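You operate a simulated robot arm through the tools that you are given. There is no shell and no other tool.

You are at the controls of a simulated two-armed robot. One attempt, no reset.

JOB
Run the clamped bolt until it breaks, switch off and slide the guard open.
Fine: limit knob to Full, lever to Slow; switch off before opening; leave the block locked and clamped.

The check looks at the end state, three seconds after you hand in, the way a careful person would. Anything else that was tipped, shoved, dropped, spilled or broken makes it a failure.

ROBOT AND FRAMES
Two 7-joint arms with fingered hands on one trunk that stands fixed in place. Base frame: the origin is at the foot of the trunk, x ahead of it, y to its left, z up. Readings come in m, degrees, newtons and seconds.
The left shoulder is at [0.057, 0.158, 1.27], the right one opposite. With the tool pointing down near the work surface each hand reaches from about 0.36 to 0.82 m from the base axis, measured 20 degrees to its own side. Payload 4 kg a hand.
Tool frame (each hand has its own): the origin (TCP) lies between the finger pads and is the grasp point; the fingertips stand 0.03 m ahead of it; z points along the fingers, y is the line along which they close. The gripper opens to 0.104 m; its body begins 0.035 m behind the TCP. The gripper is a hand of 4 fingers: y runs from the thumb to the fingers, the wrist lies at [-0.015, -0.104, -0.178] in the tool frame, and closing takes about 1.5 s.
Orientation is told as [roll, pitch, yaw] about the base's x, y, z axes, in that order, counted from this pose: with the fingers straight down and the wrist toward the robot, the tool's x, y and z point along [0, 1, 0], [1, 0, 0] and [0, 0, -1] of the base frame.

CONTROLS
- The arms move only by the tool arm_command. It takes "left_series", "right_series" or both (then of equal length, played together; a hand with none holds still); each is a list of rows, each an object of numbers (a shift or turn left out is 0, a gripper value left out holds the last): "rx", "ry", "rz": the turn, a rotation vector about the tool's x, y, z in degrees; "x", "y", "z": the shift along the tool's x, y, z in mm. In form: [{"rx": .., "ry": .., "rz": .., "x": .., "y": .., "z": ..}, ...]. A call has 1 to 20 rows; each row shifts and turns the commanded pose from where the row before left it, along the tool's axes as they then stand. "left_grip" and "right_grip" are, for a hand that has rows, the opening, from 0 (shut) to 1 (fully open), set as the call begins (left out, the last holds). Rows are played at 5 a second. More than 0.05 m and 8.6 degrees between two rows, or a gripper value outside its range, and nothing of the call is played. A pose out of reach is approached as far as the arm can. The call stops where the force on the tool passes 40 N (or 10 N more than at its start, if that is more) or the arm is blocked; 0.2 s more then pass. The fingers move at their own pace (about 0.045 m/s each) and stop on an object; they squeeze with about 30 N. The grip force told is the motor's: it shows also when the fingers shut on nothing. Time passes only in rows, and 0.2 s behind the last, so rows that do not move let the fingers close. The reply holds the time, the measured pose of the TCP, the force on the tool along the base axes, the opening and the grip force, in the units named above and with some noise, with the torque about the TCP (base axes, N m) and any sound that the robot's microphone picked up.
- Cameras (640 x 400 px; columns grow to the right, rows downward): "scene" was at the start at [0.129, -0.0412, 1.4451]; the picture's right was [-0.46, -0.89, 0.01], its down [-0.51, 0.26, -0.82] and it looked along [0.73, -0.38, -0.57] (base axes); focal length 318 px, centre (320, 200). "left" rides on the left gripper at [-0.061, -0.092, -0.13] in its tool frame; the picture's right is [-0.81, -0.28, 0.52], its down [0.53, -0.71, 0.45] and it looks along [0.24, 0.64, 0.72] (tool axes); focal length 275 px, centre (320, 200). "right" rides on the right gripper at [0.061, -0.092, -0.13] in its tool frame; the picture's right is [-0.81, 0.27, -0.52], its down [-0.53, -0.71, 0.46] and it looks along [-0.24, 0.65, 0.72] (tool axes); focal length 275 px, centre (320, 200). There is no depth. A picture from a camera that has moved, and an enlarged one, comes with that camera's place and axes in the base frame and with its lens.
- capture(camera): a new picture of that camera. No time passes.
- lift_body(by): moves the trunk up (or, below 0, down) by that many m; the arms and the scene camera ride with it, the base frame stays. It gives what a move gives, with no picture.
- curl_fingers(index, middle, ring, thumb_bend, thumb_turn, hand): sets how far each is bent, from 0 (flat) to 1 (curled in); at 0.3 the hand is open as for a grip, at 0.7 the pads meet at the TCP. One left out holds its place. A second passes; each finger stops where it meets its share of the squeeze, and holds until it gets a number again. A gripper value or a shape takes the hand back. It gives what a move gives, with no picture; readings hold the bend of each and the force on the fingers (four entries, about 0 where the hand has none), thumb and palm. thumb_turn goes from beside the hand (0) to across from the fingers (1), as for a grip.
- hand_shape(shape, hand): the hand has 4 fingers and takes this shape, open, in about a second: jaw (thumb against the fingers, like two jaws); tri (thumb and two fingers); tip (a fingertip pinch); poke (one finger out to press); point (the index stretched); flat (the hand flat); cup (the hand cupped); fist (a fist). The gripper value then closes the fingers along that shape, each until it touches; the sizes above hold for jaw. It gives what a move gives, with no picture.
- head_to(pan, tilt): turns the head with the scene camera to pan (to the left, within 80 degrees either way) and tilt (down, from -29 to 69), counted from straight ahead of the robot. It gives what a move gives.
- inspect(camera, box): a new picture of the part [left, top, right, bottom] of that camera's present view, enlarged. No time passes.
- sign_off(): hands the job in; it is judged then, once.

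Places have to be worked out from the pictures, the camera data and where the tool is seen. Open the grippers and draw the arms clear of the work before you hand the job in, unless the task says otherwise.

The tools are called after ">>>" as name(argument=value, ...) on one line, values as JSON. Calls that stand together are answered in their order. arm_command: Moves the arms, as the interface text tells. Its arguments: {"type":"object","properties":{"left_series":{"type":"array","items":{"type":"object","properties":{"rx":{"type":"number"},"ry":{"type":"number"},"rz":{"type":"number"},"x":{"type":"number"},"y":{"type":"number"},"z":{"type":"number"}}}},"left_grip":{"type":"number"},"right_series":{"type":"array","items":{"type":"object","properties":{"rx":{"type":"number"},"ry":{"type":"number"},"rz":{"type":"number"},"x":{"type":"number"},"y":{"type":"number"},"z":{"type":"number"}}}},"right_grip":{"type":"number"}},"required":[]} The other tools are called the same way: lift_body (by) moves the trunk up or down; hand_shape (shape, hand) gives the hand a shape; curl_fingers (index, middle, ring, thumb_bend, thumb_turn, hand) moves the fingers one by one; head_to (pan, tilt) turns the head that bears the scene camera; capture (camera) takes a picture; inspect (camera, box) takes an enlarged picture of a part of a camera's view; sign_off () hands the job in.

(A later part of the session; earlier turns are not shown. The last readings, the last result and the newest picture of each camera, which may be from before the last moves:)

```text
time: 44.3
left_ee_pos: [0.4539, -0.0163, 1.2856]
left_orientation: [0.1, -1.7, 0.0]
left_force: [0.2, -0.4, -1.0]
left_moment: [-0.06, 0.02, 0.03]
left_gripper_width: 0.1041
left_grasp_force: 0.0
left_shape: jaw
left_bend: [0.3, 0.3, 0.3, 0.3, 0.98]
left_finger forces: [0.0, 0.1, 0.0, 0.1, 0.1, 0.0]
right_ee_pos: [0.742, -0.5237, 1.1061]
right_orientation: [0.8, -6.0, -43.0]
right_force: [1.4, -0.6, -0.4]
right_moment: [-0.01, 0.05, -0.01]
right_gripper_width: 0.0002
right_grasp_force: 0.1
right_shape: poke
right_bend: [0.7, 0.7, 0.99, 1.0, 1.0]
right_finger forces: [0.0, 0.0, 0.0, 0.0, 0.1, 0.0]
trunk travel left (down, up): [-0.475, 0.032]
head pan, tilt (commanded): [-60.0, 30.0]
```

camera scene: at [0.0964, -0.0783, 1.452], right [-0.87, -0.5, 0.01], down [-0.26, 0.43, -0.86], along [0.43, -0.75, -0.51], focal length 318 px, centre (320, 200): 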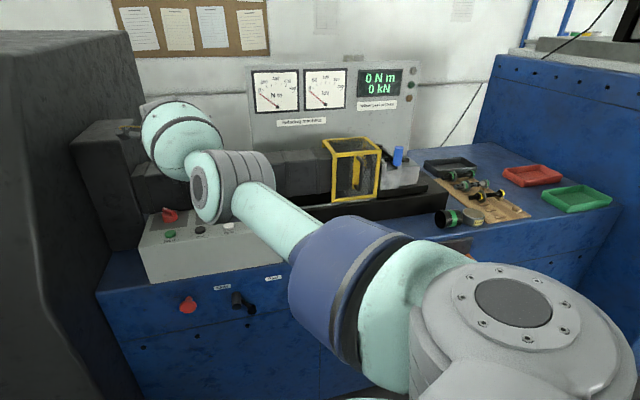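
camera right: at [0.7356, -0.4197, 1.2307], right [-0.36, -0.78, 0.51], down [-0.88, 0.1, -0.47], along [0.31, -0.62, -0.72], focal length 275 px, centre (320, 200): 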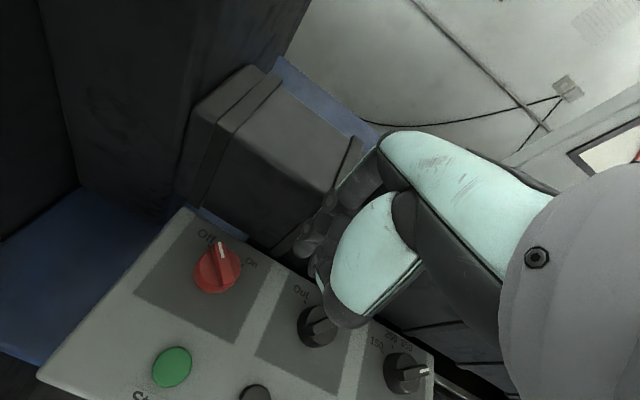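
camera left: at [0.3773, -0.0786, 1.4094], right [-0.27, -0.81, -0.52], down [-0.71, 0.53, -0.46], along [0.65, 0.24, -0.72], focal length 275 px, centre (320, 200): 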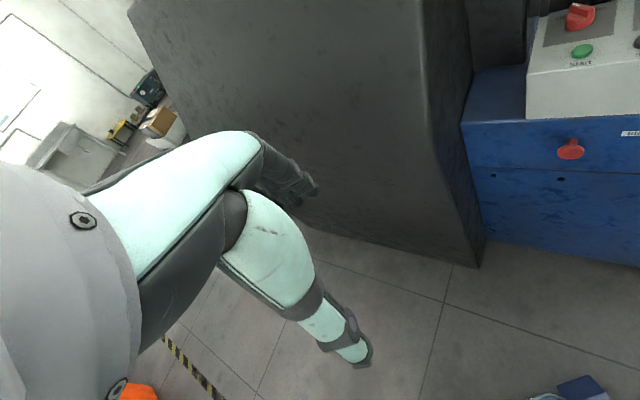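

The body leaned back slightly, costing reach. I'll retreat 30 mm, increase the outward tilt to about 26° in small steps, and re-measure.

>>> arm_command(right_series=[{"y": -15}, {"y": -15}, {"rx": -4}, {"rx": -4}, {"rx": -4}, {"rx": -4}, {"rx": -4}, {}, {}])

>>> capture(camera="scene")

>>> capture(camera="right")

```text
time: 46.3
left_ee_pos: [0.4548, -0.0183, 1.2854]
left_orientation: [0.1, -1.6, 0.0]
left_force: [-0.2, 0.6, 0.0]
left_moment: [0.0, 0.0, -0.04]
left_gripper_width: 0.104
left_grasp_force: 0.0
left_shape: jaw
left_bend: [0.3, 0.3, 0.3, 0.3, 0.98]
left_finger forces: [0.1, 0.0, 0.1, 0.0, 0.0, 0.0]
right_ee_pos: [0.7181, -0.5014, 1.1041]
right_orientation: [1.1, -25.9, -43.3]
right_force: [-0.3, -0.5, 0.2]
right_moment: [0.04, 0.01, 0.01]
right_gripper_width: 0.0001
right_grasp_force: 0.0
right_shape: poke
right_bend: [0.7, 0.7, 0.99, 1.0, 1.0]
right_finger forces: [0.0, 0.0, 0.0, 0.0, 0.0, 0.0]
trunk travel left (down, up): [-0.475, 0.032]
head pan, tilt (commanded): [-60.0, 30.0]
```

```text
taken
camera scene: at [0.0963, -0.0788, 1.452], right [-0.87, -0.5, 0.01], down [-0.26, 0.43, -0.86], along [0.43, -0.75, -0.51], focal length 318 px, centre (320, 200)
```

scene: 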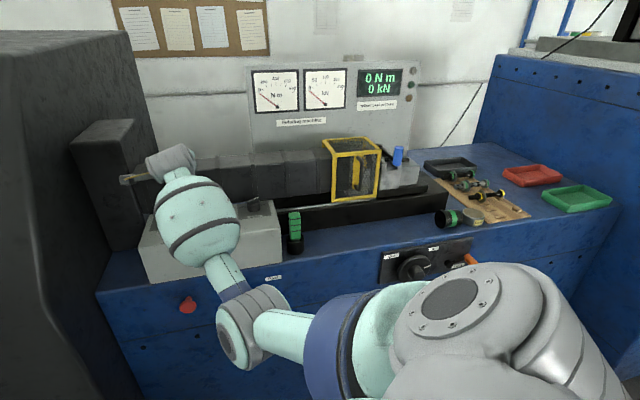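

```text
taken
camera right: at [0.6568, -0.3638, 1.1812], right [-0.54, -0.61, 0.57], down [-0.68, -0.08, -0.73], along [0.49, -0.78, -0.37], focal length 275 px, centre (320, 200)
```

right: 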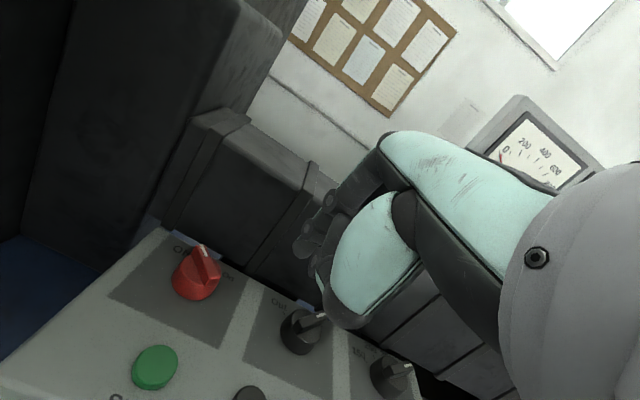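

The scene camera hasn't moved, so only the left arm re-settled – fine. With 26° tilt I'll now advance over the target (index ≈[0.773,-0.517]) and descend to TCP z≈1.03 in small steps.

>>> arm_command(right_series=[{"x": 6, "y": 11.5, "z": 5.6}, {"x": 6, "y": 11.5, "z": 5.6}, {"x": 6, "y": 11.5, "z": 5.6}, {"y": -8.1, "z": 16.6}, {"y": -8.1, "z": 16.6}, {"y": -8.1, "z": 16.6}, {"y": -8.1, "z": 16.6}, {}, {}])

>>> capture(camera="right")

>>> inspect(camera="left", box=[520, 0, 640, 100])

```text
time: 48.3
left_ee_pos: [0.4545, -0.0171, 1.286]
left_orientation: [0.1, -1.5, -0.1]
left_force: [-0.7, 0.4, 0.8]
left_moment: [0.0, 0.04, 0.0]
left_gripper_width: 0.104
left_grasp_force: 0.1
left_shape: jaw
left_bend: [0.3, 0.3, 0.3, 0.3, 0.98]
left_finger forces: [0.0, 0.0, 0.1, 0.0, 0.0, 0.0]
right_ee_pos: [0.7615, -0.5172, 1.0299]
right_orientation: [1.0, -25.9, -43.3]
right_force: [-0.2, -0.3, -0.2]
right_moment: [0.02, 0.03, -0.03]
right_gripper_width: 0.0
right_grasp_force: 0.1
right_shape: poke
right_bend: [0.7, 0.7, 0.99, 1.0, 1.0]
right_finger forces: [0.0, 0.1, 0.0, 0.1, 0.0, 0.0]
trunk travel left (down, up): [-0.475, 0.032]
head pan, tilt (commanded): [-60.0, 30.0]
```

```text
taken
camera right: at [0.699, -0.3768, 1.1077], right [-0.54, -0.61, 0.57], down [-0.68, -0.08, -0.73], along [0.5, -0.78, -0.37], focal length 275 px, centre (320, 200)
```

right: 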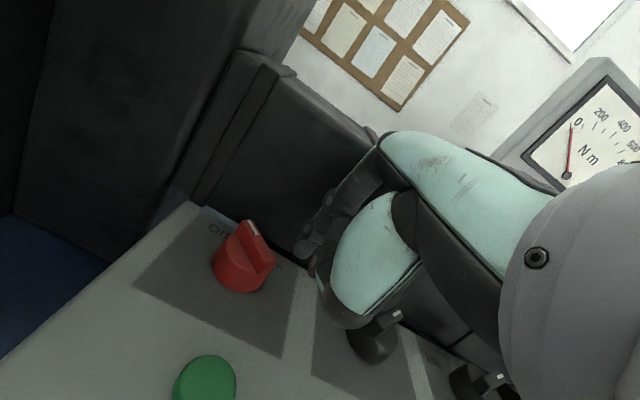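

```text
4.00 times, centred on (580, 50) of left
camera zoom: at [0.3601, -0.0783, 1.4139], right [-0.26, -0.81, -0.53], down [-0.7, 0.53, -0.47], along [0.66, 0.25, -0.71], focal length 1101 px, centre (-720, 800)
```

zoom: 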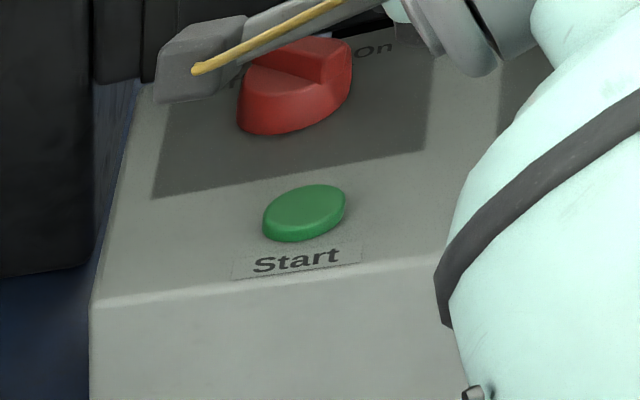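

TCP at [0.7615,-0.517,1.030]; the red knob is just left of my fingertips. Zooming in to judge the gap and heights.

>>> inspect(camera="right", box=[190, 180, 350, 320])

>>> inspect(camera="scene", box=[120, 140, 260, 260])

```text
2.86 times, centred on (270, 250) of right
camera zoom: at [0.699, -0.3768, 1.1077], right [-0.54, -0.61, 0.57], down [-0.68, -0.08, -0.73], along [0.5, -0.78, -0.37], focal length 786 px, centre (463, 57)
```

zoom: 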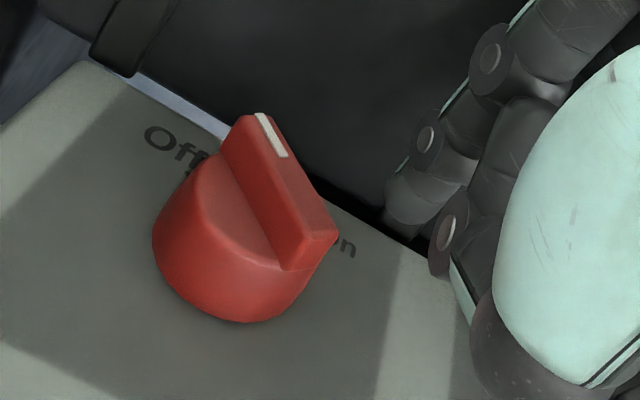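

```text
3.33 times, centred on (190, 200) of scene
camera zoom: at [0.0962, -0.0787, 1.452], right [-0.87, -0.5, 0.01], down [-0.26, 0.43, -0.86], along [0.43, -0.75, -0.51], focal length 1060 px, centre (753, 200)
```

zoom: 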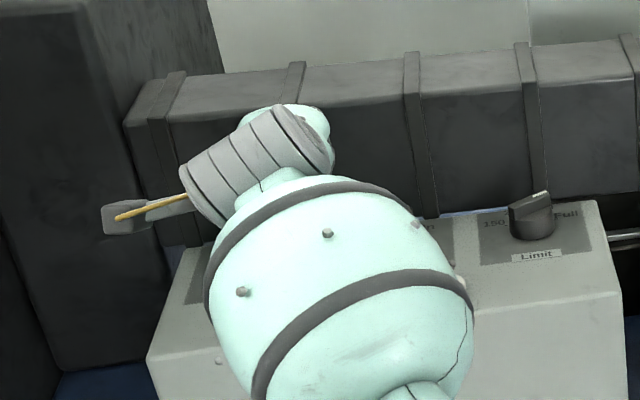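

Ridge top is ≈1.002 and my index tip ≈0.998, so I lower 4 mm and slide toward the ridge's right side to make contact.

>>> arm_command(right_series=[{"y": -1.75, "z": 3.6}, {"x": 4.8, "y": -4.8, "z": -2.3}, {"x": 4.9, "y": -4.9, "z": -2.4}, {}])

>>> inspect(camera="right", box=[190, 180, 350, 320])

```text
time: 49.3
left_ee_pos: [0.4547, -0.0176, 1.2853]
left_orientation: [0.1, -1.5, 0.0]
left_force: [0.1, 0.1, -0.4]
left_moment: [-0.01, 0.0, -0.01]
left_gripper_width: 0.1038
left_grasp_force: 0.1
left_shape: jaw
left_bend: [0.3, 0.3, 0.3, 0.3, 0.98]
left_finger forces: [0.0, 0.1, 0.0, 0.0, 0.1, 0.0]
right_ee_pos: [0.7584, -0.5015, 1.0264]
right_orientation: [1.0, -26.0, -43.3]
right_force: [-0.4, -1.5, 0.6]
right_moment: [-0.04, -0.02, -0.01]
right_gripper_width: 0.0001
right_grasp_force: 0.1
right_shape: poke
right_bend: [0.7, 0.7, 0.99, 1.0, 1.0]
right_finger forces: [1.4, 0.0, 0.1, 0.0, 0.0, 0.0]
trunk travel left (down, up): [-0.475, 0.032]
head pan, tilt (commanded): [-60.0, 30.0]
```

```text
2.86 times, centred on (270, 250) of right
camera zoom: at [0.6968, -0.3618, 1.104], right [-0.54, -0.61, 0.57], down [-0.68, -0.08, -0.73], along [0.5, -0.78, -0.37], focal length 786 px, centre (463, 57)
```

zoom: 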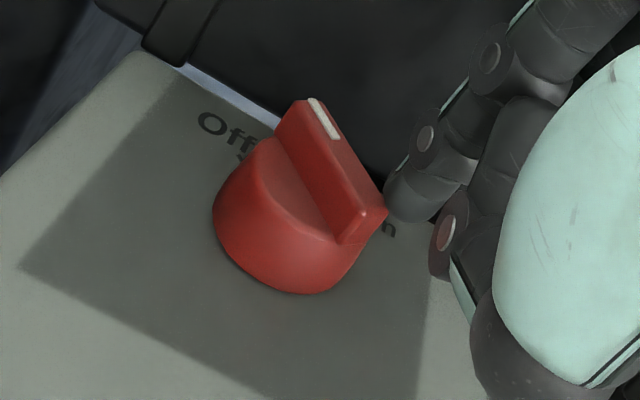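

Contact made (1.4 N on the index). I'll carry on along the arc to swing the red switch clockwise.

>>> arm_command(right_series=[{"x": 1.8, "y": -4.2, "z": -2.1}, {"x": 1.8, "y": -4.2, "z": -2.1}, {"x": 2.2, "y": -2.5, "z": -1.2}, {"x": 2.2, "y": -2.4, "z": -1.2}, {}])

>>> inspect(camera="right", box=[190, 180, 350, 320])

```text
time: 50.5
left_ee_pos: [0.4554, -0.0172, 1.2865]
left_orientation: [0.1, -1.4, 0.0]
left_force: [-0.2, 0.9, -0.2]
left_moment: [0.0, 0.0, 0.04]
left_gripper_width: 0.1041
left_grasp_force: 0.1
left_shape: jaw
left_bend: [0.3, 0.3, 0.3, 0.3, 0.98]
left_finger forces: [0.0, 0.1, 0.1, 0.0, 0.0, 0.0]
right_ee_pos: [0.7544, -0.4831, 1.0262]
right_orientation: [1.0, -25.9, -43.4]
right_force: [-0.1, 0.8, 0.3]
right_moment: [-0.01, -0.04, -0.01]
right_gripper_width: 0.0
right_grasp_force: 0.0
right_shape: poke
right_bend: [0.7, 0.7, 0.99, 1.0, 1.0]
right_finger forces: [0.1, 0.1, 0.0, 0.0, 0.0, 0.0]
trunk travel left (down, up): [-0.475, 0.032]
head pan, tilt (commanded): [-60.0, 30.0]
```

```text
2.86 times, centred on (270, 250) of right
camera zoom: at [0.6918, -0.3448, 1.104], right [-0.54, -0.62, 0.57], down [-0.68, -0.08, -0.73], along [0.5, -0.78, -0.37], focal length 786 px, centre (463, 57)
```

zoom: 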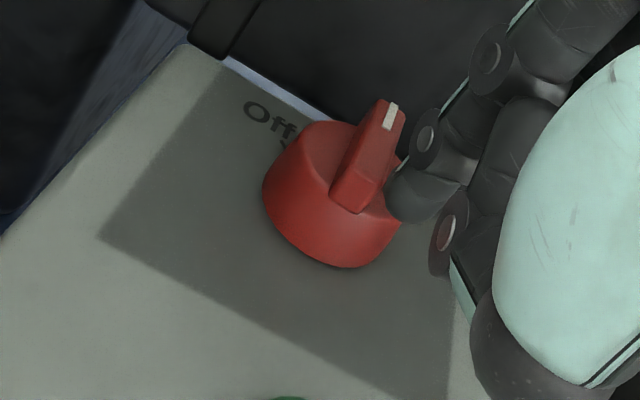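

The switch is about half way. Continuing the arc to On.

>>> arm_command(right_series=[{"x": 3.3, "y": -0.7, "z": -0.3}, {"x": 3.2, "y": -0.6, "z": -0.3}, {"x": 3.2, "y": 0.4, "z": 0.2}, {"x": 3.1, "y": 0.4, "z": 0.2}, {}])

>>> inspect(camera="right", box=[190, 180, 350, 320])

```text
time: 51.7
left_ee_pos: [0.4543, -0.0159, 1.2854]
left_orientation: [0.1, -1.5, 0.0]
left_force: [-0.2, 0.4, 0.3]
left_moment: [-0.04, -0.04, -0.01]
left_gripper_width: 0.1039
left_grasp_force: 0.1
left_shape: jaw
left_bend: [0.3, 0.3, 0.3, 0.3, 0.98]
left_finger forces: [0.0, 0.0, 0.0, 0.0, 0.0, 0.0]
right_ee_pos: [0.7619, -0.473, 1.0266]
right_orientation: [1.0, -25.9, -43.4]
right_force: [-2.8, 4.1, -0.3]
right_moment: [0.03, 0.07, 0.05]
right_gripper_width: 0.0
right_grasp_force: 0.0
right_shape: poke
right_bend: [0.7, 0.7, 0.99, 1.0, 1.0]
right_finger forces: [4.1, 0.1, 0.0, 0.1, 0.0, 0.0]
trunk travel left (down, up): [-0.475, 0.032]
head pan, tilt (commanded): [-60.0, 30.0]
```

```text
2.86 times, centred on (270, 250) of right
camera zoom: at [0.6997, -0.3356, 1.1045], right [-0.54, -0.62, 0.57], down [-0.68, -0.08, -0.73], along [0.5, -0.78, -0.37], focal length 786 px, centre (463, 57)
```

zoom: 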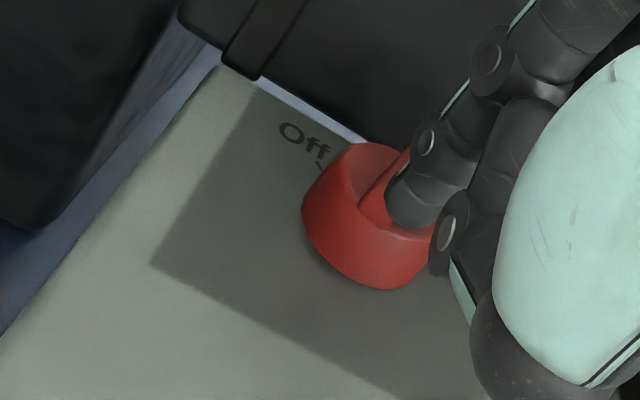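

Force is rising (4 N); probably at the On stop. One more small push to make sure, then back off, lift and look.

>>> arm_command(right_series=[{"x": 1.5, "y": 1.2, "z": 0.6}, {}])

>>> arm_command(right_series=[{"x": -3, "y": -3, "z": -1.5}, {"x": -3, "y": -4, "z": -2}, {"y": 6, "z": -12}, {"y": 9, "z": -18}, {"y": 9, "z": -18}, {}])

>>> capture(camera="right")

>>> inspect(camera="right", box=[190, 220, 350, 360])

>>> inspect(camera="left", box=[520, 0, 640, 100])

```text
time: 52.3
left_ee_pos: [0.4549, -0.0155, 1.2851]
left_orientation: [0.0, -1.6, -0.1]
left_force: [0.9, 0.0, 0.3]
left_moment: [-0.02, 0.02, -0.01]
left_gripper_width: 0.104
left_grasp_force: 0.0
left_shape: jaw
left_bend: [0.3, 0.3, 0.3, 0.3, 0.98]
left_finger forces: [0.1, 0.1, 0.0, 0.1, 0.1, 0.1]
right_ee_pos: [0.7637, -0.4741, 1.0263]
right_orientation: [1.0, -25.9, -43.3]
right_force: [-5.9, 5.1, 0.7]
right_moment: [0.14, 0.15, 0.04]
right_gripper_width: 0.0
right_grasp_force: 0.1
right_shape: poke
right_bend: [0.7, 0.7, 0.99, 1.0, 1.0]
right_finger forces: [7.4, 0.0, 0.0, 0.0, 0.0, 0.0]
trunk travel left (down, up): [-0.475, 0.032]
head pan, tilt (commanded): [-60.0, 30.0]
```

```text
time: 53.7
left_ee_pos: [0.4552, -0.0182, 1.2857]
left_orientation: [0.1, -1.4, 0.0]
left_force: [0.1, 0.0, -0.1]
left_moment: [0.03, 0.03, -0.02]
left_gripper_width: 0.1042
left_grasp_force: 0.0
left_shape: jaw
left_bend: [0.3, 0.3, 0.3, 0.3, 0.98]
left_finger forces: [0.0, 0.1, 0.1, 0.0, 0.0, 0.1]
right_ee_pos: [0.753, -0.4758, 1.0788]
right_orientation: [1.1, -25.9, -43.4]
right_force: [-1.2, 0.1, 0.1]
right_moment: [0.01, -0.02, -0.02]
right_gripper_width: 0.0002
right_grasp_force: 0.1
right_shape: poke
right_bend: [0.7, 0.7, 0.99, 1.0, 1.0]
right_finger forces: [0.0, 0.0, 0.0, 0.0, 0.0, 0.1]
trunk travel left (down, up): [-0.475, 0.032]
head pan, tilt (commanded): [-60.0, 30.0]
```

```text
taken
camera right: at [0.6917, -0.3361, 1.1572], right [-0.54, -0.61, 0.57], down [-0.68, -0.08, -0.73], along [0.49, -0.78, -0.37], focal length 275 px, centre (320, 200)
```

right: 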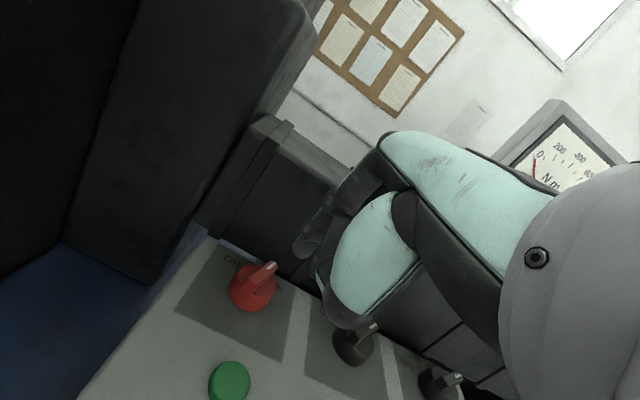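

```text
2.86 times, centred on (270, 290) of right
camera zoom: at [0.6917, -0.3361, 1.1572], right [-0.54, -0.61, 0.57], down [-0.68, -0.08, -0.73], along [0.49, -0.78, -0.37], focal length 786 px, centre (463, -57)
```

zoom: 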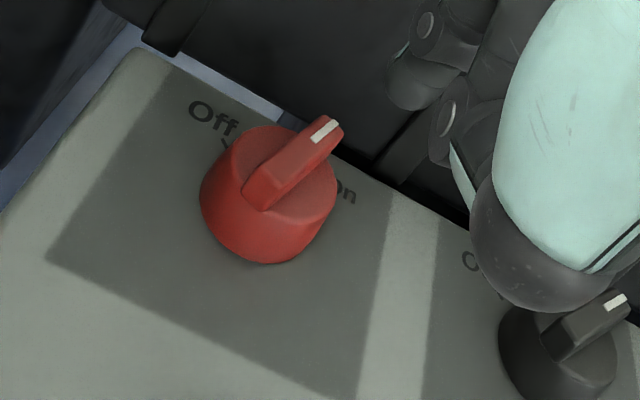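

```text
4.00 times, centred on (580, 50) of left
camera zoom: at [0.3601, -0.0785, 1.4138], right [-0.26, -0.81, -0.53], down [-0.7, 0.53, -0.47], along [0.66, 0.25, -0.71], focal length 1101 px, centre (-720, 800)
```

zoom: 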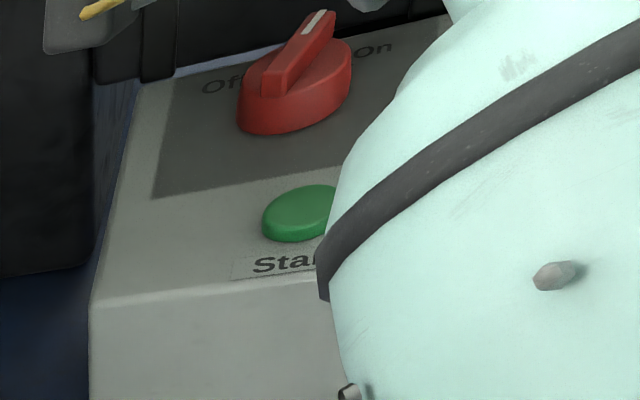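

The pointer angle works out at ≈ −66° while On should be ≈ −88° (the middle knob at In shows −88°): my finger slid onto the ridge's end. I'll re-place the index on the ridge's right side and push again.

>>> arm_command(right_series=[{"x": -10.9, "y": 2.9, "z": 1.4}, {"y": -7.7, "z": 15.8}, {"y": -7.7, "z": 15.8}, {"y": -7.7, "z": 15.8}, {}])

>>> inspect(camera="right", box=[190, 180, 350, 320])

```text
time: 54.9
left_ee_pos: [0.4549, -0.0172, 1.2846]
left_orientation: [0.1, -1.6, 0.0]
left_force: [0.3, 1.3, 0.9]
left_moment: [0.04, 0.0, -0.03]
left_gripper_width: 0.1042
left_grasp_force: 0.0
left_shape: jaw
left_bend: [0.3, 0.3, 0.3, 0.3, 0.98]
left_finger forces: [0.1, 0.1, 0.1, 0.1, 0.0, 0.1]
right_ee_pos: [0.7484, -0.4844, 1.025]
right_orientation: [1.1, -25.8, -43.4]
right_force: [-0.3, 0.6, -0.3]
right_moment: [0.01, 0.01, -0.01]
right_gripper_width: 0.0001
right_grasp_force: 0.1
right_shape: poke
right_bend: [0.7, 0.7, 0.99, 1.0, 1.0]
right_finger forces: [0.0, 0.0, 0.1, 0.0, 0.0, 0.0]
trunk travel left (down, up): [-0.475, 0.032]
head pan, tilt (commanded): [-60.0, 30.0]
```

```text
2.86 times, centred on (270, 250) of right
camera zoom: at [0.6869, -0.3453, 1.1036], right [-0.54, -0.61, 0.57], down [-0.68, -0.08, -0.73], along [0.49, -0.78, -0.37], focal length 786 px, centre (463, 57)
```

zoom: 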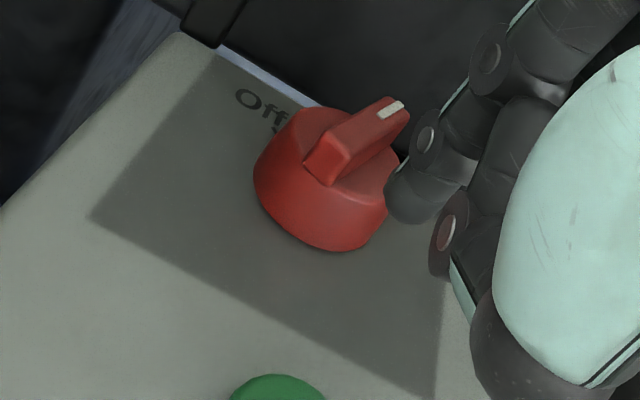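

Ridge centre confirmed at [0.788,-0.4905], 8 mm high; the index is just right of its tail half. I'll lower 2 mm, make contact and push the remaining ~25°.

>>> arm_command(right_series=[{"y": -0.9, "z": 1.8}, {"x": 3.3, "y": 2.2, "z": 1.1}, {"x": 3.3, "y": 2.1, "z": 1.0}, {"x": 3.5, "y": -0.7, "z": -0.4}, {"x": 3.6, "y": -0.5, "z": -0.2}, {}])

>>> inspect(camera="right", box=[190, 180, 350, 320])

```text
time: 56.3
left_ee_pos: [0.455, -0.0168, 1.2853]
left_orientation: [0.1, -1.5, 0.0]
left_force: [-0.4, 0.0, -0.6]
left_moment: [0.03, 0.01, -0.01]
left_gripper_width: 0.1042
left_grasp_force: 0.0
left_shape: jaw
left_bend: [0.3, 0.3, 0.3, 0.3, 0.98]
left_finger forces: [0.0, 0.0, 0.0, 0.1, 0.0, 0.0]
right_ee_pos: [0.7616, -0.4766, 1.0251]
right_orientation: [1.0, -25.8, -43.3]
right_force: [-1.5, 1.0, 0.5]
right_moment: [0.02, -0.01, 0.02]
right_gripper_width: 0.0
right_grasp_force: 0.0
right_shape: poke
right_bend: [0.7, 0.7, 0.99, 1.0, 1.0]
right_finger forces: [1.1, 0.1, 0.0, 0.1, 0.1, 0.1]
trunk travel left (down, up): [-0.475, 0.032]
head pan, tilt (commanded): [-60.0, 30.0]
```

```text
2.86 times, centred on (270, 250) of right
camera zoom: at [0.6997, -0.3376, 1.1023], right [-0.54, -0.62, 0.57], down [-0.68, -0.08, -0.73], along [0.5, -0.78, -0.37], focal length 786 px, centre (463, 57)
```

zoom: 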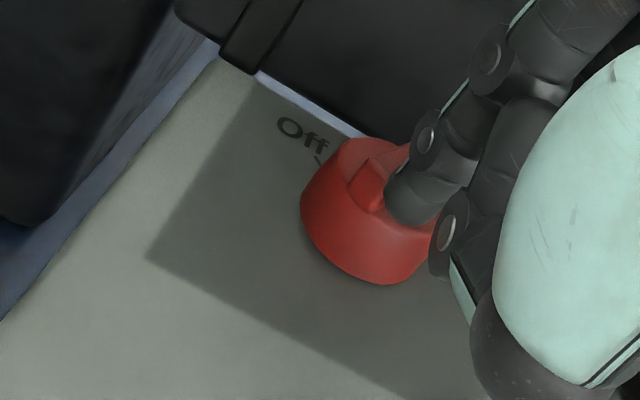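

Finger is at the ridge's side, light force. I'll push further in base +x to reach the stop.

>>> arm_command(right_series=[{"x": 1.4, "y": 1.3, "z": 0.6}, {"x": 1.4, "y": 1.3, "z": 0.6}, {"x": 1.4, "y": 1.3, "z": 0.6}, {}])

>>> inspect(camera="right", box=[190, 180, 350, 320])

```text
time: 57.3
left_ee_pos: [0.455, -0.0174, 1.2865]
left_orientation: [0.1, -1.5, 0.0]
left_force: [0.0, 0.4, -0.9]
left_moment: [0.0, 0.01, 0.03]
left_gripper_width: 0.104
left_grasp_force: 0.0
left_shape: jaw
left_bend: [0.3, 0.3, 0.3, 0.3, 0.98]
left_finger forces: [0.0, 0.0, 0.0, 0.0, 0.0, 0.0]
right_ee_pos: [0.7667, -0.4772, 1.0261]
right_orientation: [1.0, -25.9, -43.4]
right_force: [-6.8, -0.2, -0.4]
right_moment: [0.01, 0.15, 0.01]
right_gripper_width: 0.0001
right_grasp_force: 0.1
right_shape: poke
right_bend: [0.7, 0.7, 0.99, 1.0, 1.0]
right_finger forces: [6.8, 0.0, 0.1, 0.0, 0.1, 0.0]
trunk travel left (down, up): [-0.475, 0.032]
head pan, tilt (commanded): [-60.0, 30.0]
```

```text
2.86 times, centred on (270, 250) of right
camera zoom: at [0.7051, -0.3384, 1.1031], right [-0.54, -0.61, 0.57], down [-0.68, -0.08, -0.73], along [0.49, -0.79, -0.37], focal length 786 px, centre (463, 57)
```

zoom: 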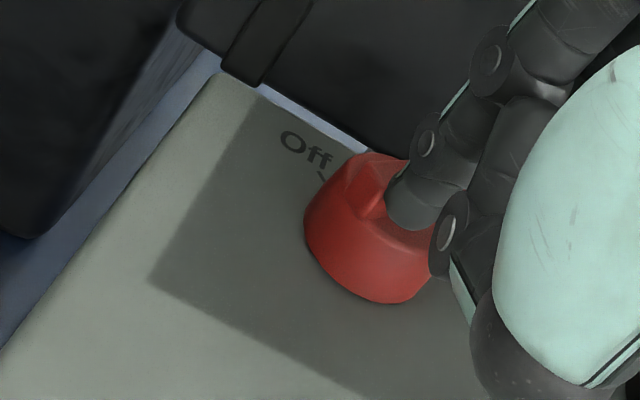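

The reaction is now purely −x (6.8 N), exactly the ridge's normal at On. I'll back off, lift and verify the pointer and any lamp.

>>> arm_command(right_series=[{"x": -5.5, "y": -5.2, "z": -2.5}, {"x": -3, "y": -3, "z": -1.5}, {"y": 6, "z": -12}, {"y": 9, "z": -18}, {"y": 9, "z": -18}, {}])

>>> inspect(camera="right", box=[190, 220, 350, 360])

>>> capture(camera="scene")

```text
time: 58.7
left_ee_pos: [0.4547, -0.0173, 1.2862]
left_orientation: [0.1, -1.4, -0.1]
left_force: [-1.1, -0.1, 0.6]
left_moment: [0.01, -0.03, 0.01]
left_gripper_width: 0.1042
left_grasp_force: 0.1
left_shape: jaw
left_bend: [0.3, 0.3, 0.3, 0.3, 0.98]
left_finger forces: [0.0, 0.1, 0.1, 0.1, 0.0, 0.0]
right_ee_pos: [0.7554, -0.4777, 1.0777]
right_orientation: [1.0, -25.9, -43.2]
right_force: [0.1, -0.3, -0.4]
right_moment: [0.03, -0.03, 0.03]
right_gripper_width: 0.0
right_grasp_force: 0.1
right_shape: poke
right_bend: [0.7, 0.7, 0.99, 1.0, 1.0]
right_finger forces: [0.1, 0.1, 0.0, 0.1, 0.0, 0.1]
trunk travel left (down, up): [-0.475, 0.032]
head pan, tilt (commanded): [-60.0, 30.0]
```

```text
2.86 times, centred on (270, 290) of right
camera zoom: at [0.6937, -0.3393, 1.1569], right [-0.54, -0.61, 0.57], down [-0.68, -0.08, -0.73], along [0.49, -0.78, -0.37], focal length 786 px, centre (463, -57)
```

zoom: 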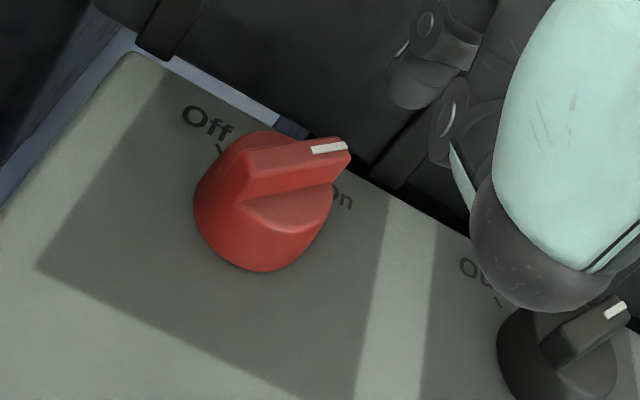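

```text
taken
camera scene: at [0.0962, -0.0788, 1.452], right [-0.87, -0.5, 0.01], down [-0.26, 0.43, -0.86], along [0.43, -0.75, -0.51], focal length 318 px, centre (320, 200)
```

scene: 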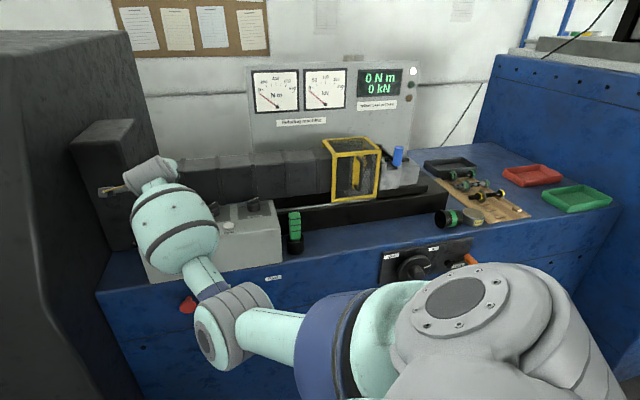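

The white lamp on the console came on and the red switch points to On. Next I'll bring the hand upright and over the Start button at ≈[0.726,-0.4515].

>>> arm_command(right_series=[{"y": -10, "z": -5}, {"y": -10, "z": -5}, {"rx": 6.5}, {"rx": 6.5}, {"rx": 6.5}, {"rx": 6.4}, {}, {}])

>>> capture(camera="right")

>>> inspect(camera="scene", box=[235, 50, 435, 180])

```text
time: 60.5
left_ee_pos: [0.4546, -0.0181, 1.2857]
left_orientation: [0.1, -1.6, 0.0]
left_force: [-0.2, -0.3, -0.3]
left_moment: [0.04, 0.02, 0.01]
left_gripper_width: 0.1038
left_grasp_force: 0.0
left_shape: jaw
left_bend: [0.3, 0.3, 0.3, 0.3, 0.98]
left_finger forces: [0.0, 0.1, 0.0, 0.0, 0.1, 0.0]
right_ee_pos: [0.7398, -0.4615, 1.0789]
right_orientation: [0.9, 0.0, -42.9]
right_force: [-0.5, -0.9, 0.0]
right_moment: [0.0, -0.01, -0.04]
right_gripper_width: 0.0
right_grasp_force: 0.0
right_shape: poke
right_bend: [0.7, 0.7, 0.99, 1.0, 1.0]
right_finger forces: [0.1, 0.0, 0.0, 0.0, 0.1, 0.0]
trunk travel left (down, up): [-0.475, 0.032]
head pan, tilt (commanded): [-60.0, 30.0]
```

```text
taken
camera right: at [0.7116, -0.3566, 1.2106], right [-0.36, -0.79, 0.5], down [-0.88, 0.1, -0.46], along [0.31, -0.61, -0.73], focal length 275 px, centre (320, 200)
```

right: 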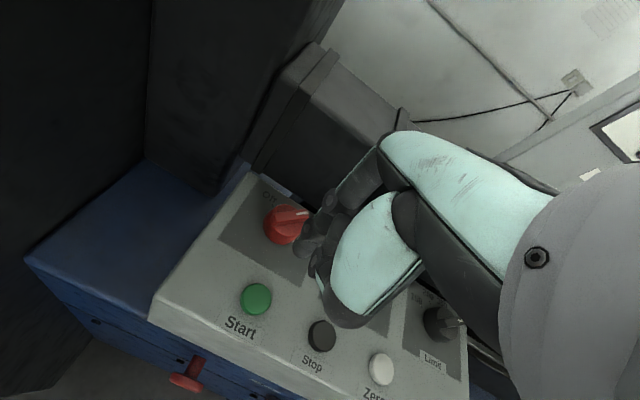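

```text
3.08 times, centred on (335, 115) of scene
camera zoom: at [0.0961, -0.0787, 1.452], right [-0.87, -0.5, 0.01], down [-0.26, 0.43, -0.86], along [0.43, -0.75, -0.51], focal length 978 px, centre (274, 462)
```

zoom: 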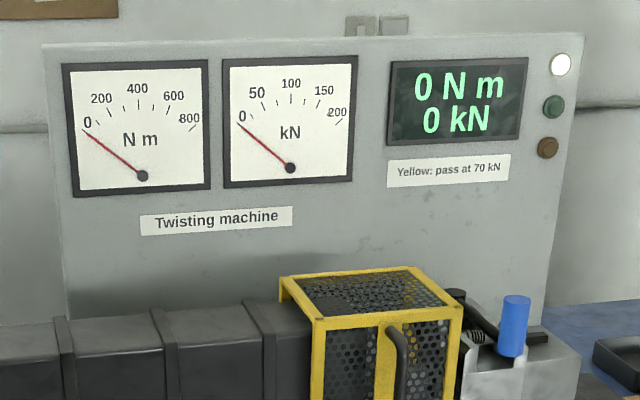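

White lamp (power) lit, green and amber off, readings 0. I'll shift over Start and descend to ~1 cm above it.

>>> arm_command(right_series=[{"x": 2.5, "y": -17}, {"z": 18}, {"z": 18}, {"z": 18}, {}])

>>> inspect(camera="right", box=[200, 180, 400, 350])

>>> inspect(camera="left", box=[520, 0, 640, 100])

```text
time: 61.7
left_ee_pos: [0.4541, -0.0177, 1.2858]
left_orientation: [0.1, -1.4, 0.0]
left_force: [-0.1, -0.2, 0.2]
left_moment: [-0.01, 0.0, 0.03]
left_gripper_width: 0.104
left_grasp_force: 0.1
left_shape: jaw
left_bend: [0.3, 0.3, 0.3, 0.3, 0.98]
left_finger forces: [0.0, 0.0, 0.0, 0.1, 0.0, 0.0]
right_ee_pos: [0.7297, -0.447, 1.025]
right_orientation: [0.9, 0.0, -42.9]
right_force: [0.2, -0.3, -0.2]
right_moment: [-0.01, 0.02, 0.02]
right_gripper_width: 0.0
right_grasp_force: 0.0
right_shape: poke
right_bend: [0.7, 0.7, 0.99, 1.0, 1.0]
right_finger forces: [0.0, 0.0, 0.0, 0.0, 0.0, 0.1]
trunk travel left (down, up): [-0.475, 0.032]
head pan, tilt (commanded): [-60.0, 30.0]
```

```text
2.35 times, centred on (300, 265) of right
camera zoom: at [0.7019, -0.3415, 1.1556], right [-0.36, -0.79, 0.5], down [-0.88, 0.1, -0.46], along [0.31, -0.61, -0.73], focal length 648 px, centre (367, 47)
```

zoom: 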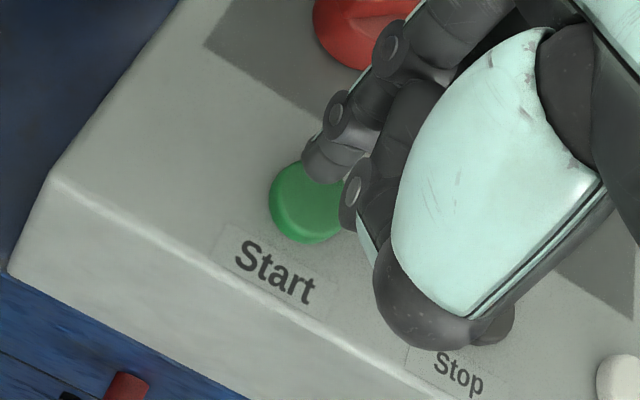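

```text
4.00 times, centred on (580, 50) of left
camera zoom: at [0.36, -0.0785, 1.4139], right [-0.26, -0.81, -0.53], down [-0.7, 0.53, -0.47], along [0.66, 0.25, -0.71], focal length 1101 px, centre (-720, 800)
```

zoom: 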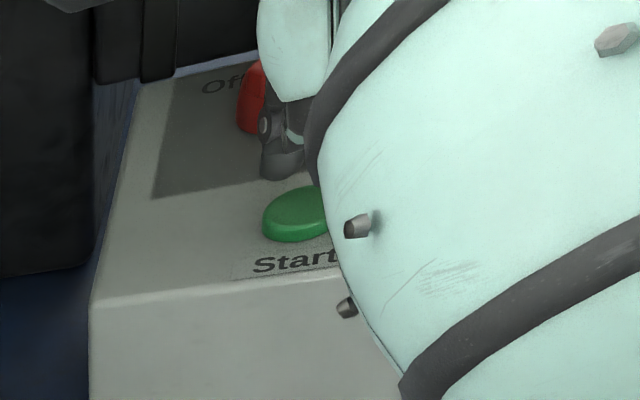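

The fingertips would land slightly right/far of the button centre; I'll shift 6 mm left and 4 mm back, then press down in small steps.

>>> arm_command(right_series=[{"x": 6, "y": -4}, {"z": 8}, {"z": 4}, {"z": 3}, {"z": 3}])

>>> inspect(camera="right", box=[200, 180, 400, 350])

```text
time: 62.9
left_ee_pos: [0.4557, -0.0177, 1.2864]
left_orientation: [0.2, -1.5, 0.0]
left_force: [0.9, 0.2, -0.2]
left_moment: [0.0, -0.03, 0.0]
left_gripper_width: 0.1041
left_grasp_force: 0.1
left_shape: jaw
left_bend: [0.3, 0.3, 0.3, 0.3, 0.98]
left_finger forces: [0.1, 0.1, 0.1, 0.0, 0.1, 0.1]
right_ee_pos: [0.7301, -0.4407, 1.0069]
right_orientation: [0.9, -0.1, -42.9]
right_force: [0.9, -0.3, 1.8]
right_moment: [-0.01, 0.03, 0.03]
right_gripper_width: 0.0
right_grasp_force: 0.0
right_shape: poke
right_bend: [0.7, 0.7, 0.99, 1.0, 1.0]
right_finger forces: [0.0, 1.7, 0.0, 0.0, 0.0, 0.1]
trunk travel left (down, up): [-0.475, 0.032]
head pan, tilt (commanded): [-60.0, 30.0]
heard: click
```

```text
2.35 times, centred on (300, 265) of right
camera zoom: at [0.7023, -0.3351, 1.1389], right [-0.36, -0.79, 0.5], down [-0.88, 0.1, -0.47], along [0.32, -0.61, -0.73], focal length 648 px, centre (367, 47)
```

zoom: 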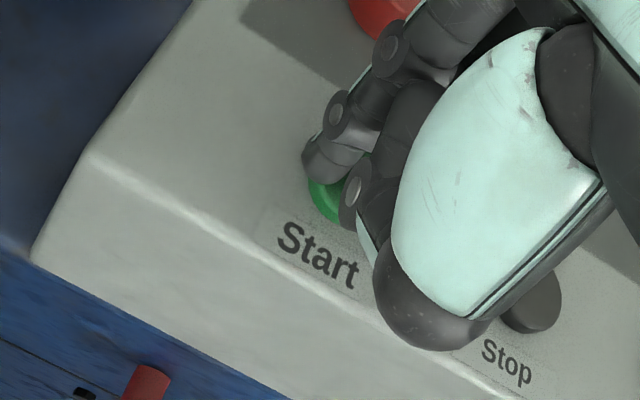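

A click was heard – Start pressed. I'll lift off and check the display.

>>> arm_command(right_series=[{"z": -10}, {"z": -15}, {}])

>>> inspect(camera="scene", box=[235, 50, 435, 180])

```text
time: 63.7
left_ee_pos: [0.4558, -0.017, 1.2854]
left_orientation: [0.1, -1.6, 0.0]
left_force: [-0.1, 0.1, 0.2]
left_moment: [-0.01, 0.03, -0.02]
left_gripper_width: 0.1041
left_grasp_force: 0.0
left_shape: jaw
left_bend: [0.3, 0.3, 0.3, 0.3, 0.98]
left_finger forces: [0.0, 0.1, 0.0, 0.0, 0.1, 0.1]
right_ee_pos: [0.7293, -0.4419, 1.0319]
right_orientation: [0.9, 0.0, -42.9]
right_force: [0.0, 0.0, 0.0]
right_moment: [-0.01, -0.01, 0.0]
right_gripper_width: 0.0
right_grasp_force: 0.0
right_shape: poke
right_bend: [0.7, 0.7, 0.99, 1.0, 1.0]
right_finger forces: [0.0, 0.0, 0.0, 0.1, 0.0, 0.0]
trunk travel left (down, up): [-0.475, 0.032]
head pan, tilt (commanded): [-60.0, 30.0]
```

```text
3.08 times, centred on (335, 115) of scene
camera zoom: at [0.0963, -0.0788, 1.4519], right [-0.87, -0.5, 0.01], down [-0.26, 0.43, -0.86], along [0.43, -0.75, -0.51], focal length 978 px, centre (274, 462)
```

zoom: 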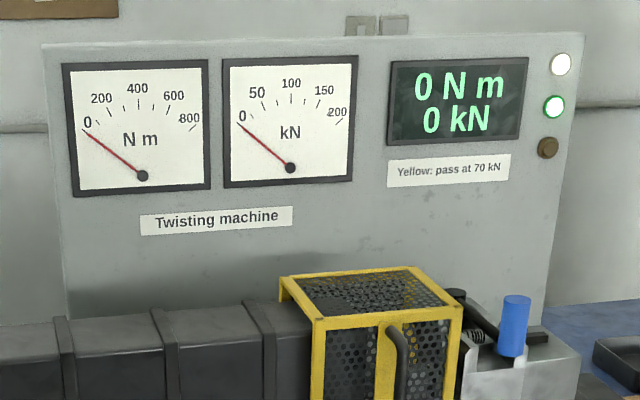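

The green lamp is on: it is running. I'll raise the hand a bit and wait, watching the gauges.

>>> arm_command(right_series=[{"z": -15}, {"z": -15}, {"z": -15}, {}, {}, {}, {}, {}, {}, {}])

>>> inspect(camera="scene", box=[235, 50, 435, 180])

```text
time: 65.9
left_ee_pos: [0.4551, -0.0173, 1.2855]
left_orientation: [0.1, -1.6, -0.1]
left_force: [0.0, -1.0, -0.5]
left_moment: [0.03, -0.01, 0.02]
left_gripper_width: 0.1043
left_grasp_force: 0.0
left_shape: jaw
left_bend: [0.3, 0.3, 0.3, 0.3, 0.98]
left_finger forces: [0.0, 0.0, 0.1, 0.1, 0.0, 0.1]
right_ee_pos: [0.7295, -0.4408, 1.0765]
right_orientation: [0.8, 0.0, -43.0]
right_force: [-0.7, 0.3, -0.5]
right_moment: [-0.02, 0.0, 0.02]
right_gripper_width: 0.0002
right_grasp_force: 0.0
right_shape: poke
right_bend: [0.7, 0.7, 0.99, 1.0, 1.0]
right_finger forces: [0.0, 0.1, 0.0, 0.1, 0.1, 0.0]
trunk travel left (down, up): [-0.475, 0.032]
head pan, tilt (commanded): [-60.0, 30.0]
```

```text
3.08 times, centred on (335, 115) of scene
camera zoom: at [0.0963, -0.0787, 1.452], right [-0.87, -0.5, 0.01], down [-0.26, 0.43, -0.86], along [0.43, -0.75, -0.51], focal length 978 px, centre (274, 462)
```

zoom: 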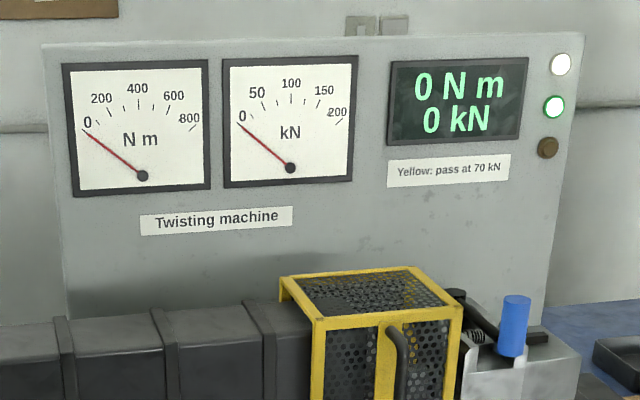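

Still 0 after ~3 s; probably taking up slack at slow speed. I'll wait 4 s more and look through the guard.

>>> arm_command(right_series=[{}, {}, {}, {}, {}, {}, {}, {}, {}, {}, {}, {}, {}, {}, {}, {}, {}, {}, {}, {}])

>>> inspect(camera="scene", box=[235, 50, 435, 180])

>>> inspect(camera="scene", box=[310, 125, 430, 215])

```text
time: 70.1
left_ee_pos: [0.4549, -0.0171, 1.2848]
left_orientation: [0.1, -1.5, 0.0]
left_force: [0.2, -0.1, 0.2]
left_moment: [-0.04, 0.0, -0.02]
left_gripper_width: 0.1039
left_grasp_force: 0.0
left_shape: jaw
left_bend: [0.3, 0.3, 0.3, 0.3, 0.98]
left_finger forces: [0.1, 0.0, 0.1, 0.0, 0.0, 0.1]
right_ee_pos: [0.7285, -0.4413, 1.0779]
right_orientation: [0.9, -0.1, -43.0]
right_force: [0.0, -0.7, 0.9]
right_moment: [0.02, 0.0, -0.03]
right_gripper_width: 0.0
right_grasp_force: 0.1
right_shape: poke
right_bend: [0.7, 0.7, 0.99, 1.0, 1.0]
right_finger forces: [0.1, 0.0, 0.0, 0.0, 0.0, 0.0]
trunk travel left (down, up): [-0.475, 0.032]
head pan, tilt (commanded): [-60.0, 30.0]
```

```text
3.08 times, centred on (335, 115) of scene
camera zoom: at [0.0963, -0.0787, 1.452], right [-0.87, -0.5, 0.01], down [-0.26, 0.43, -0.86], along [0.43, -0.75, -0.51], focal length 978 px, centre (274, 462)
```

zoom: 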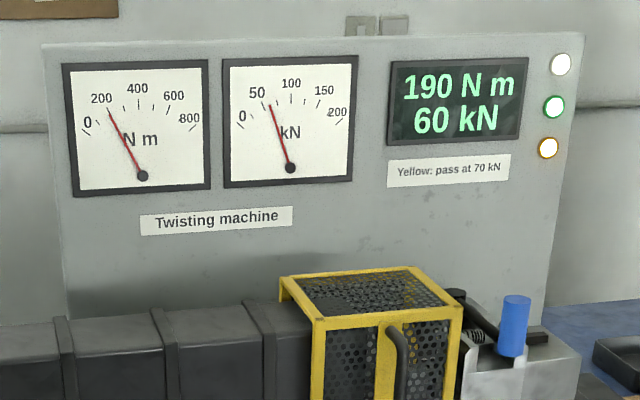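

```text
4.44 times, centred on (370, 170) of scene
camera zoom: at [0.0963, -0.0787, 1.452], right [-0.87, -0.5, 0.01], down [-0.26, 0.43, -0.86], along [0.43, -0.75, -0.51], focal length 1413 px, centre (98, 333)
```

zoom: 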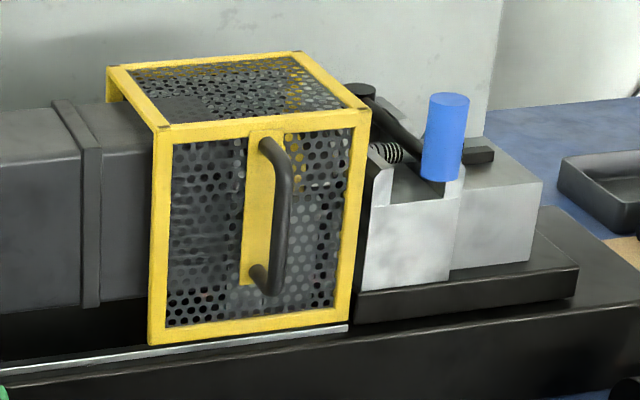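

190 Nm / 60 kN with the yellow lamp lit; no bang yet. I'll keep waiting.

>>> arm_command(right_series=[{}, {}, {}, {}, {}, {}, {}, {}, {}, {}, {}, {}, {}, {}, {}])

>>> inspect(camera="scene", box=[235, 50, 435, 180])

```text
time: 73.3
left_ee_pos: [0.4548, -0.0172, 1.286]
left_orientation: [0.2, -1.5, 0.0]
left_force: [-0.3, -0.1, -0.1]
left_moment: [0.0, -0.02, 0.01]
left_gripper_width: 0.104
left_grasp_force: 0.1
left_shape: jaw
left_bend: [0.3, 0.3, 0.3, 0.3, 0.98]
left_finger forces: [0.0, 0.0, 0.0, 0.0, 0.1, 0.0]
right_ee_pos: [0.7286, -0.4413, 1.0773]
right_orientation: [1.0, 0.0, -43.1]
right_force: [-0.2, 0.2, 0.3]
right_moment: [0.01, -0.04, 0.01]
right_gripper_width: 0.0002
right_grasp_force: 0.1
right_shape: poke
right_bend: [0.7, 0.7, 0.99, 1.0, 1.0]
right_finger forces: [0.1, 0.1, 0.0, 0.0, 0.0, 0.1]
trunk travel left (down, up): [-0.475, 0.032]
head pan, tilt (commanded): [-60.0, 30.0]
```

```text
3.08 times, centred on (335, 115) of scene
camera zoom: at [0.0963, -0.0787, 1.452], right [-0.87, -0.5, 0.01], down [-0.26, 0.43, -0.86], along [0.43, -0.75, -0.51], focal length 978 px, centre (274, 462)
```

zoom: 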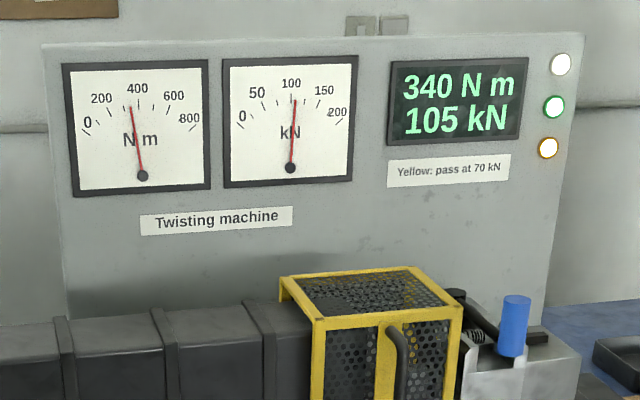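

The load keeps rising: 340 Nm / 105 kN, still unbroken. Waiting on.

>>> arm_command(right_series=[{}, {}, {}, {}, {}, {}, {}, {}, {}, {}, {}, {}, {}, {}, {}])

>>> inspect(camera="scene", box=[235, 50, 435, 180])

```text
time: 76.5
left_ee_pos: [0.4553, -0.017, 1.2858]
left_orientation: [0.1, -1.4, -0.1]
left_force: [-0.9, 0.3, -0.3]
left_moment: [0.0, 0.01, 0.0]
left_gripper_width: 0.1039
left_grasp_force: 0.0
left_shape: jaw
left_bend: [0.3, 0.3, 0.3, 0.3, 0.98]
left_finger forces: [0.1, 0.1, 0.0, 0.1, 0.1, 0.0]
right_ee_pos: [0.729, -0.4402, 1.0775]
right_orientation: [0.9, 0.0, -42.9]
right_force: [0.3, 0.0, -0.3]
right_moment: [0.0, -0.01, 0.01]
right_gripper_width: 0.0
right_grasp_force: 0.1
right_shape: poke
right_bend: [0.7, 0.7, 0.99, 1.0, 1.0]
right_finger forces: [0.0, 0.0, 0.0, 0.0, 0.0, 0.0]
trunk travel left (down, up): [-0.475, 0.032]
head pan, tilt (commanded): [-60.0, 30.0]
```

```text
3.08 times, centred on (335, 115) of scene
camera zoom: at [0.0963, -0.0787, 1.452], right [-0.87, -0.5, 0.01], down [-0.26, 0.43, -0.86], along [0.43, -0.75, -0.51], focal length 978 px, centre (274, 462)
```

zoom: 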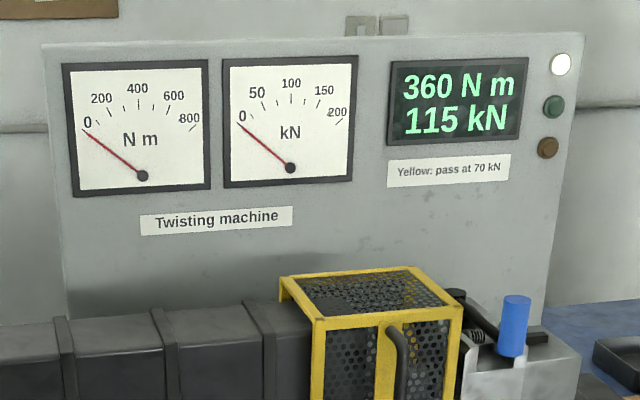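

The needles dropped to 0, green and yellow went out, and the display holds 360 Nm / 115 kN – looks like the bolt broke. No sound was reported, so I'll check the Limit knob and look into the guard.

>>> inspect(camera="right", box=[380, 250, 500, 400])

>>> inspect(camera="scene", box=[330, 130, 400, 205])

>>> inspect(camera="scene", box=[180, 180, 300, 260])

```text
2.67 times, centred on (440, 325) of right
camera zoom: at [0.7018, -0.3353, 1.2083], right [-0.36, -0.79, 0.5], down [-0.88, 0.1, -0.46], along [0.31, -0.61, -0.73], focal length 734 px, centre (0, -133)
```

zoom: 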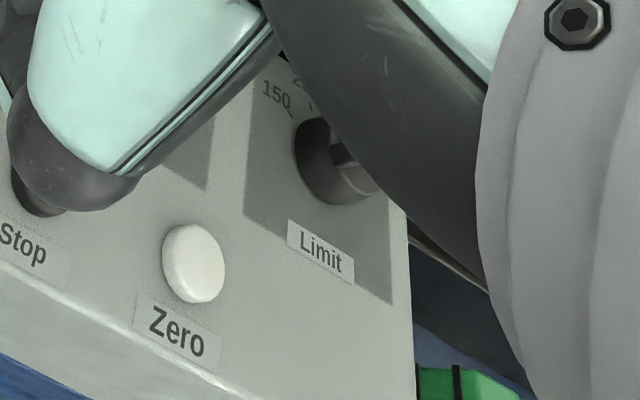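

```text
5.33 times, centred on (365, 168) of scene
camera zoom: at [0.0963, -0.0787, 1.452], right [-0.87, -0.5, 0.01], down [-0.26, 0.43, -0.86], along [0.43, -0.75, -0.51], focal length 1696 px, centre (80, 373)
```

zoom: 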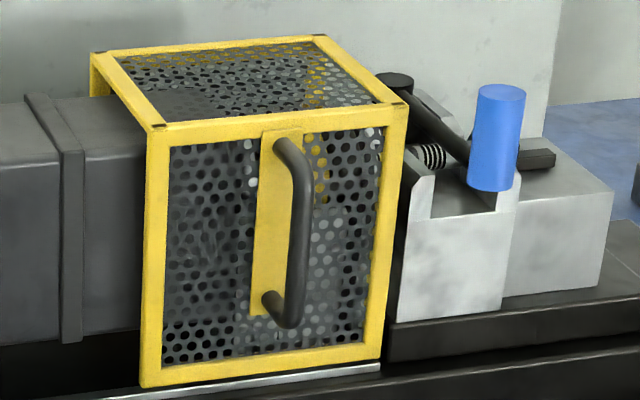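

```text
5.00 times, centred on (240, 220) of scene
camera zoom: at [0.0963, -0.0787, 1.452], right [-0.87, -0.5, 0.01], down [-0.26, 0.43, -0.86], along [0.43, -0.75, -0.51], focal length 1590 px, centre (720, 100)
```

zoom: 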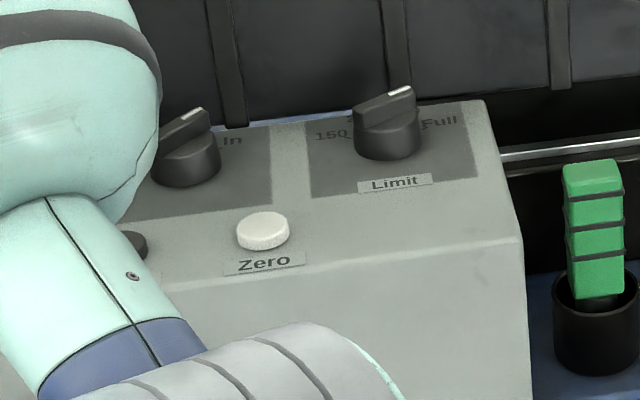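

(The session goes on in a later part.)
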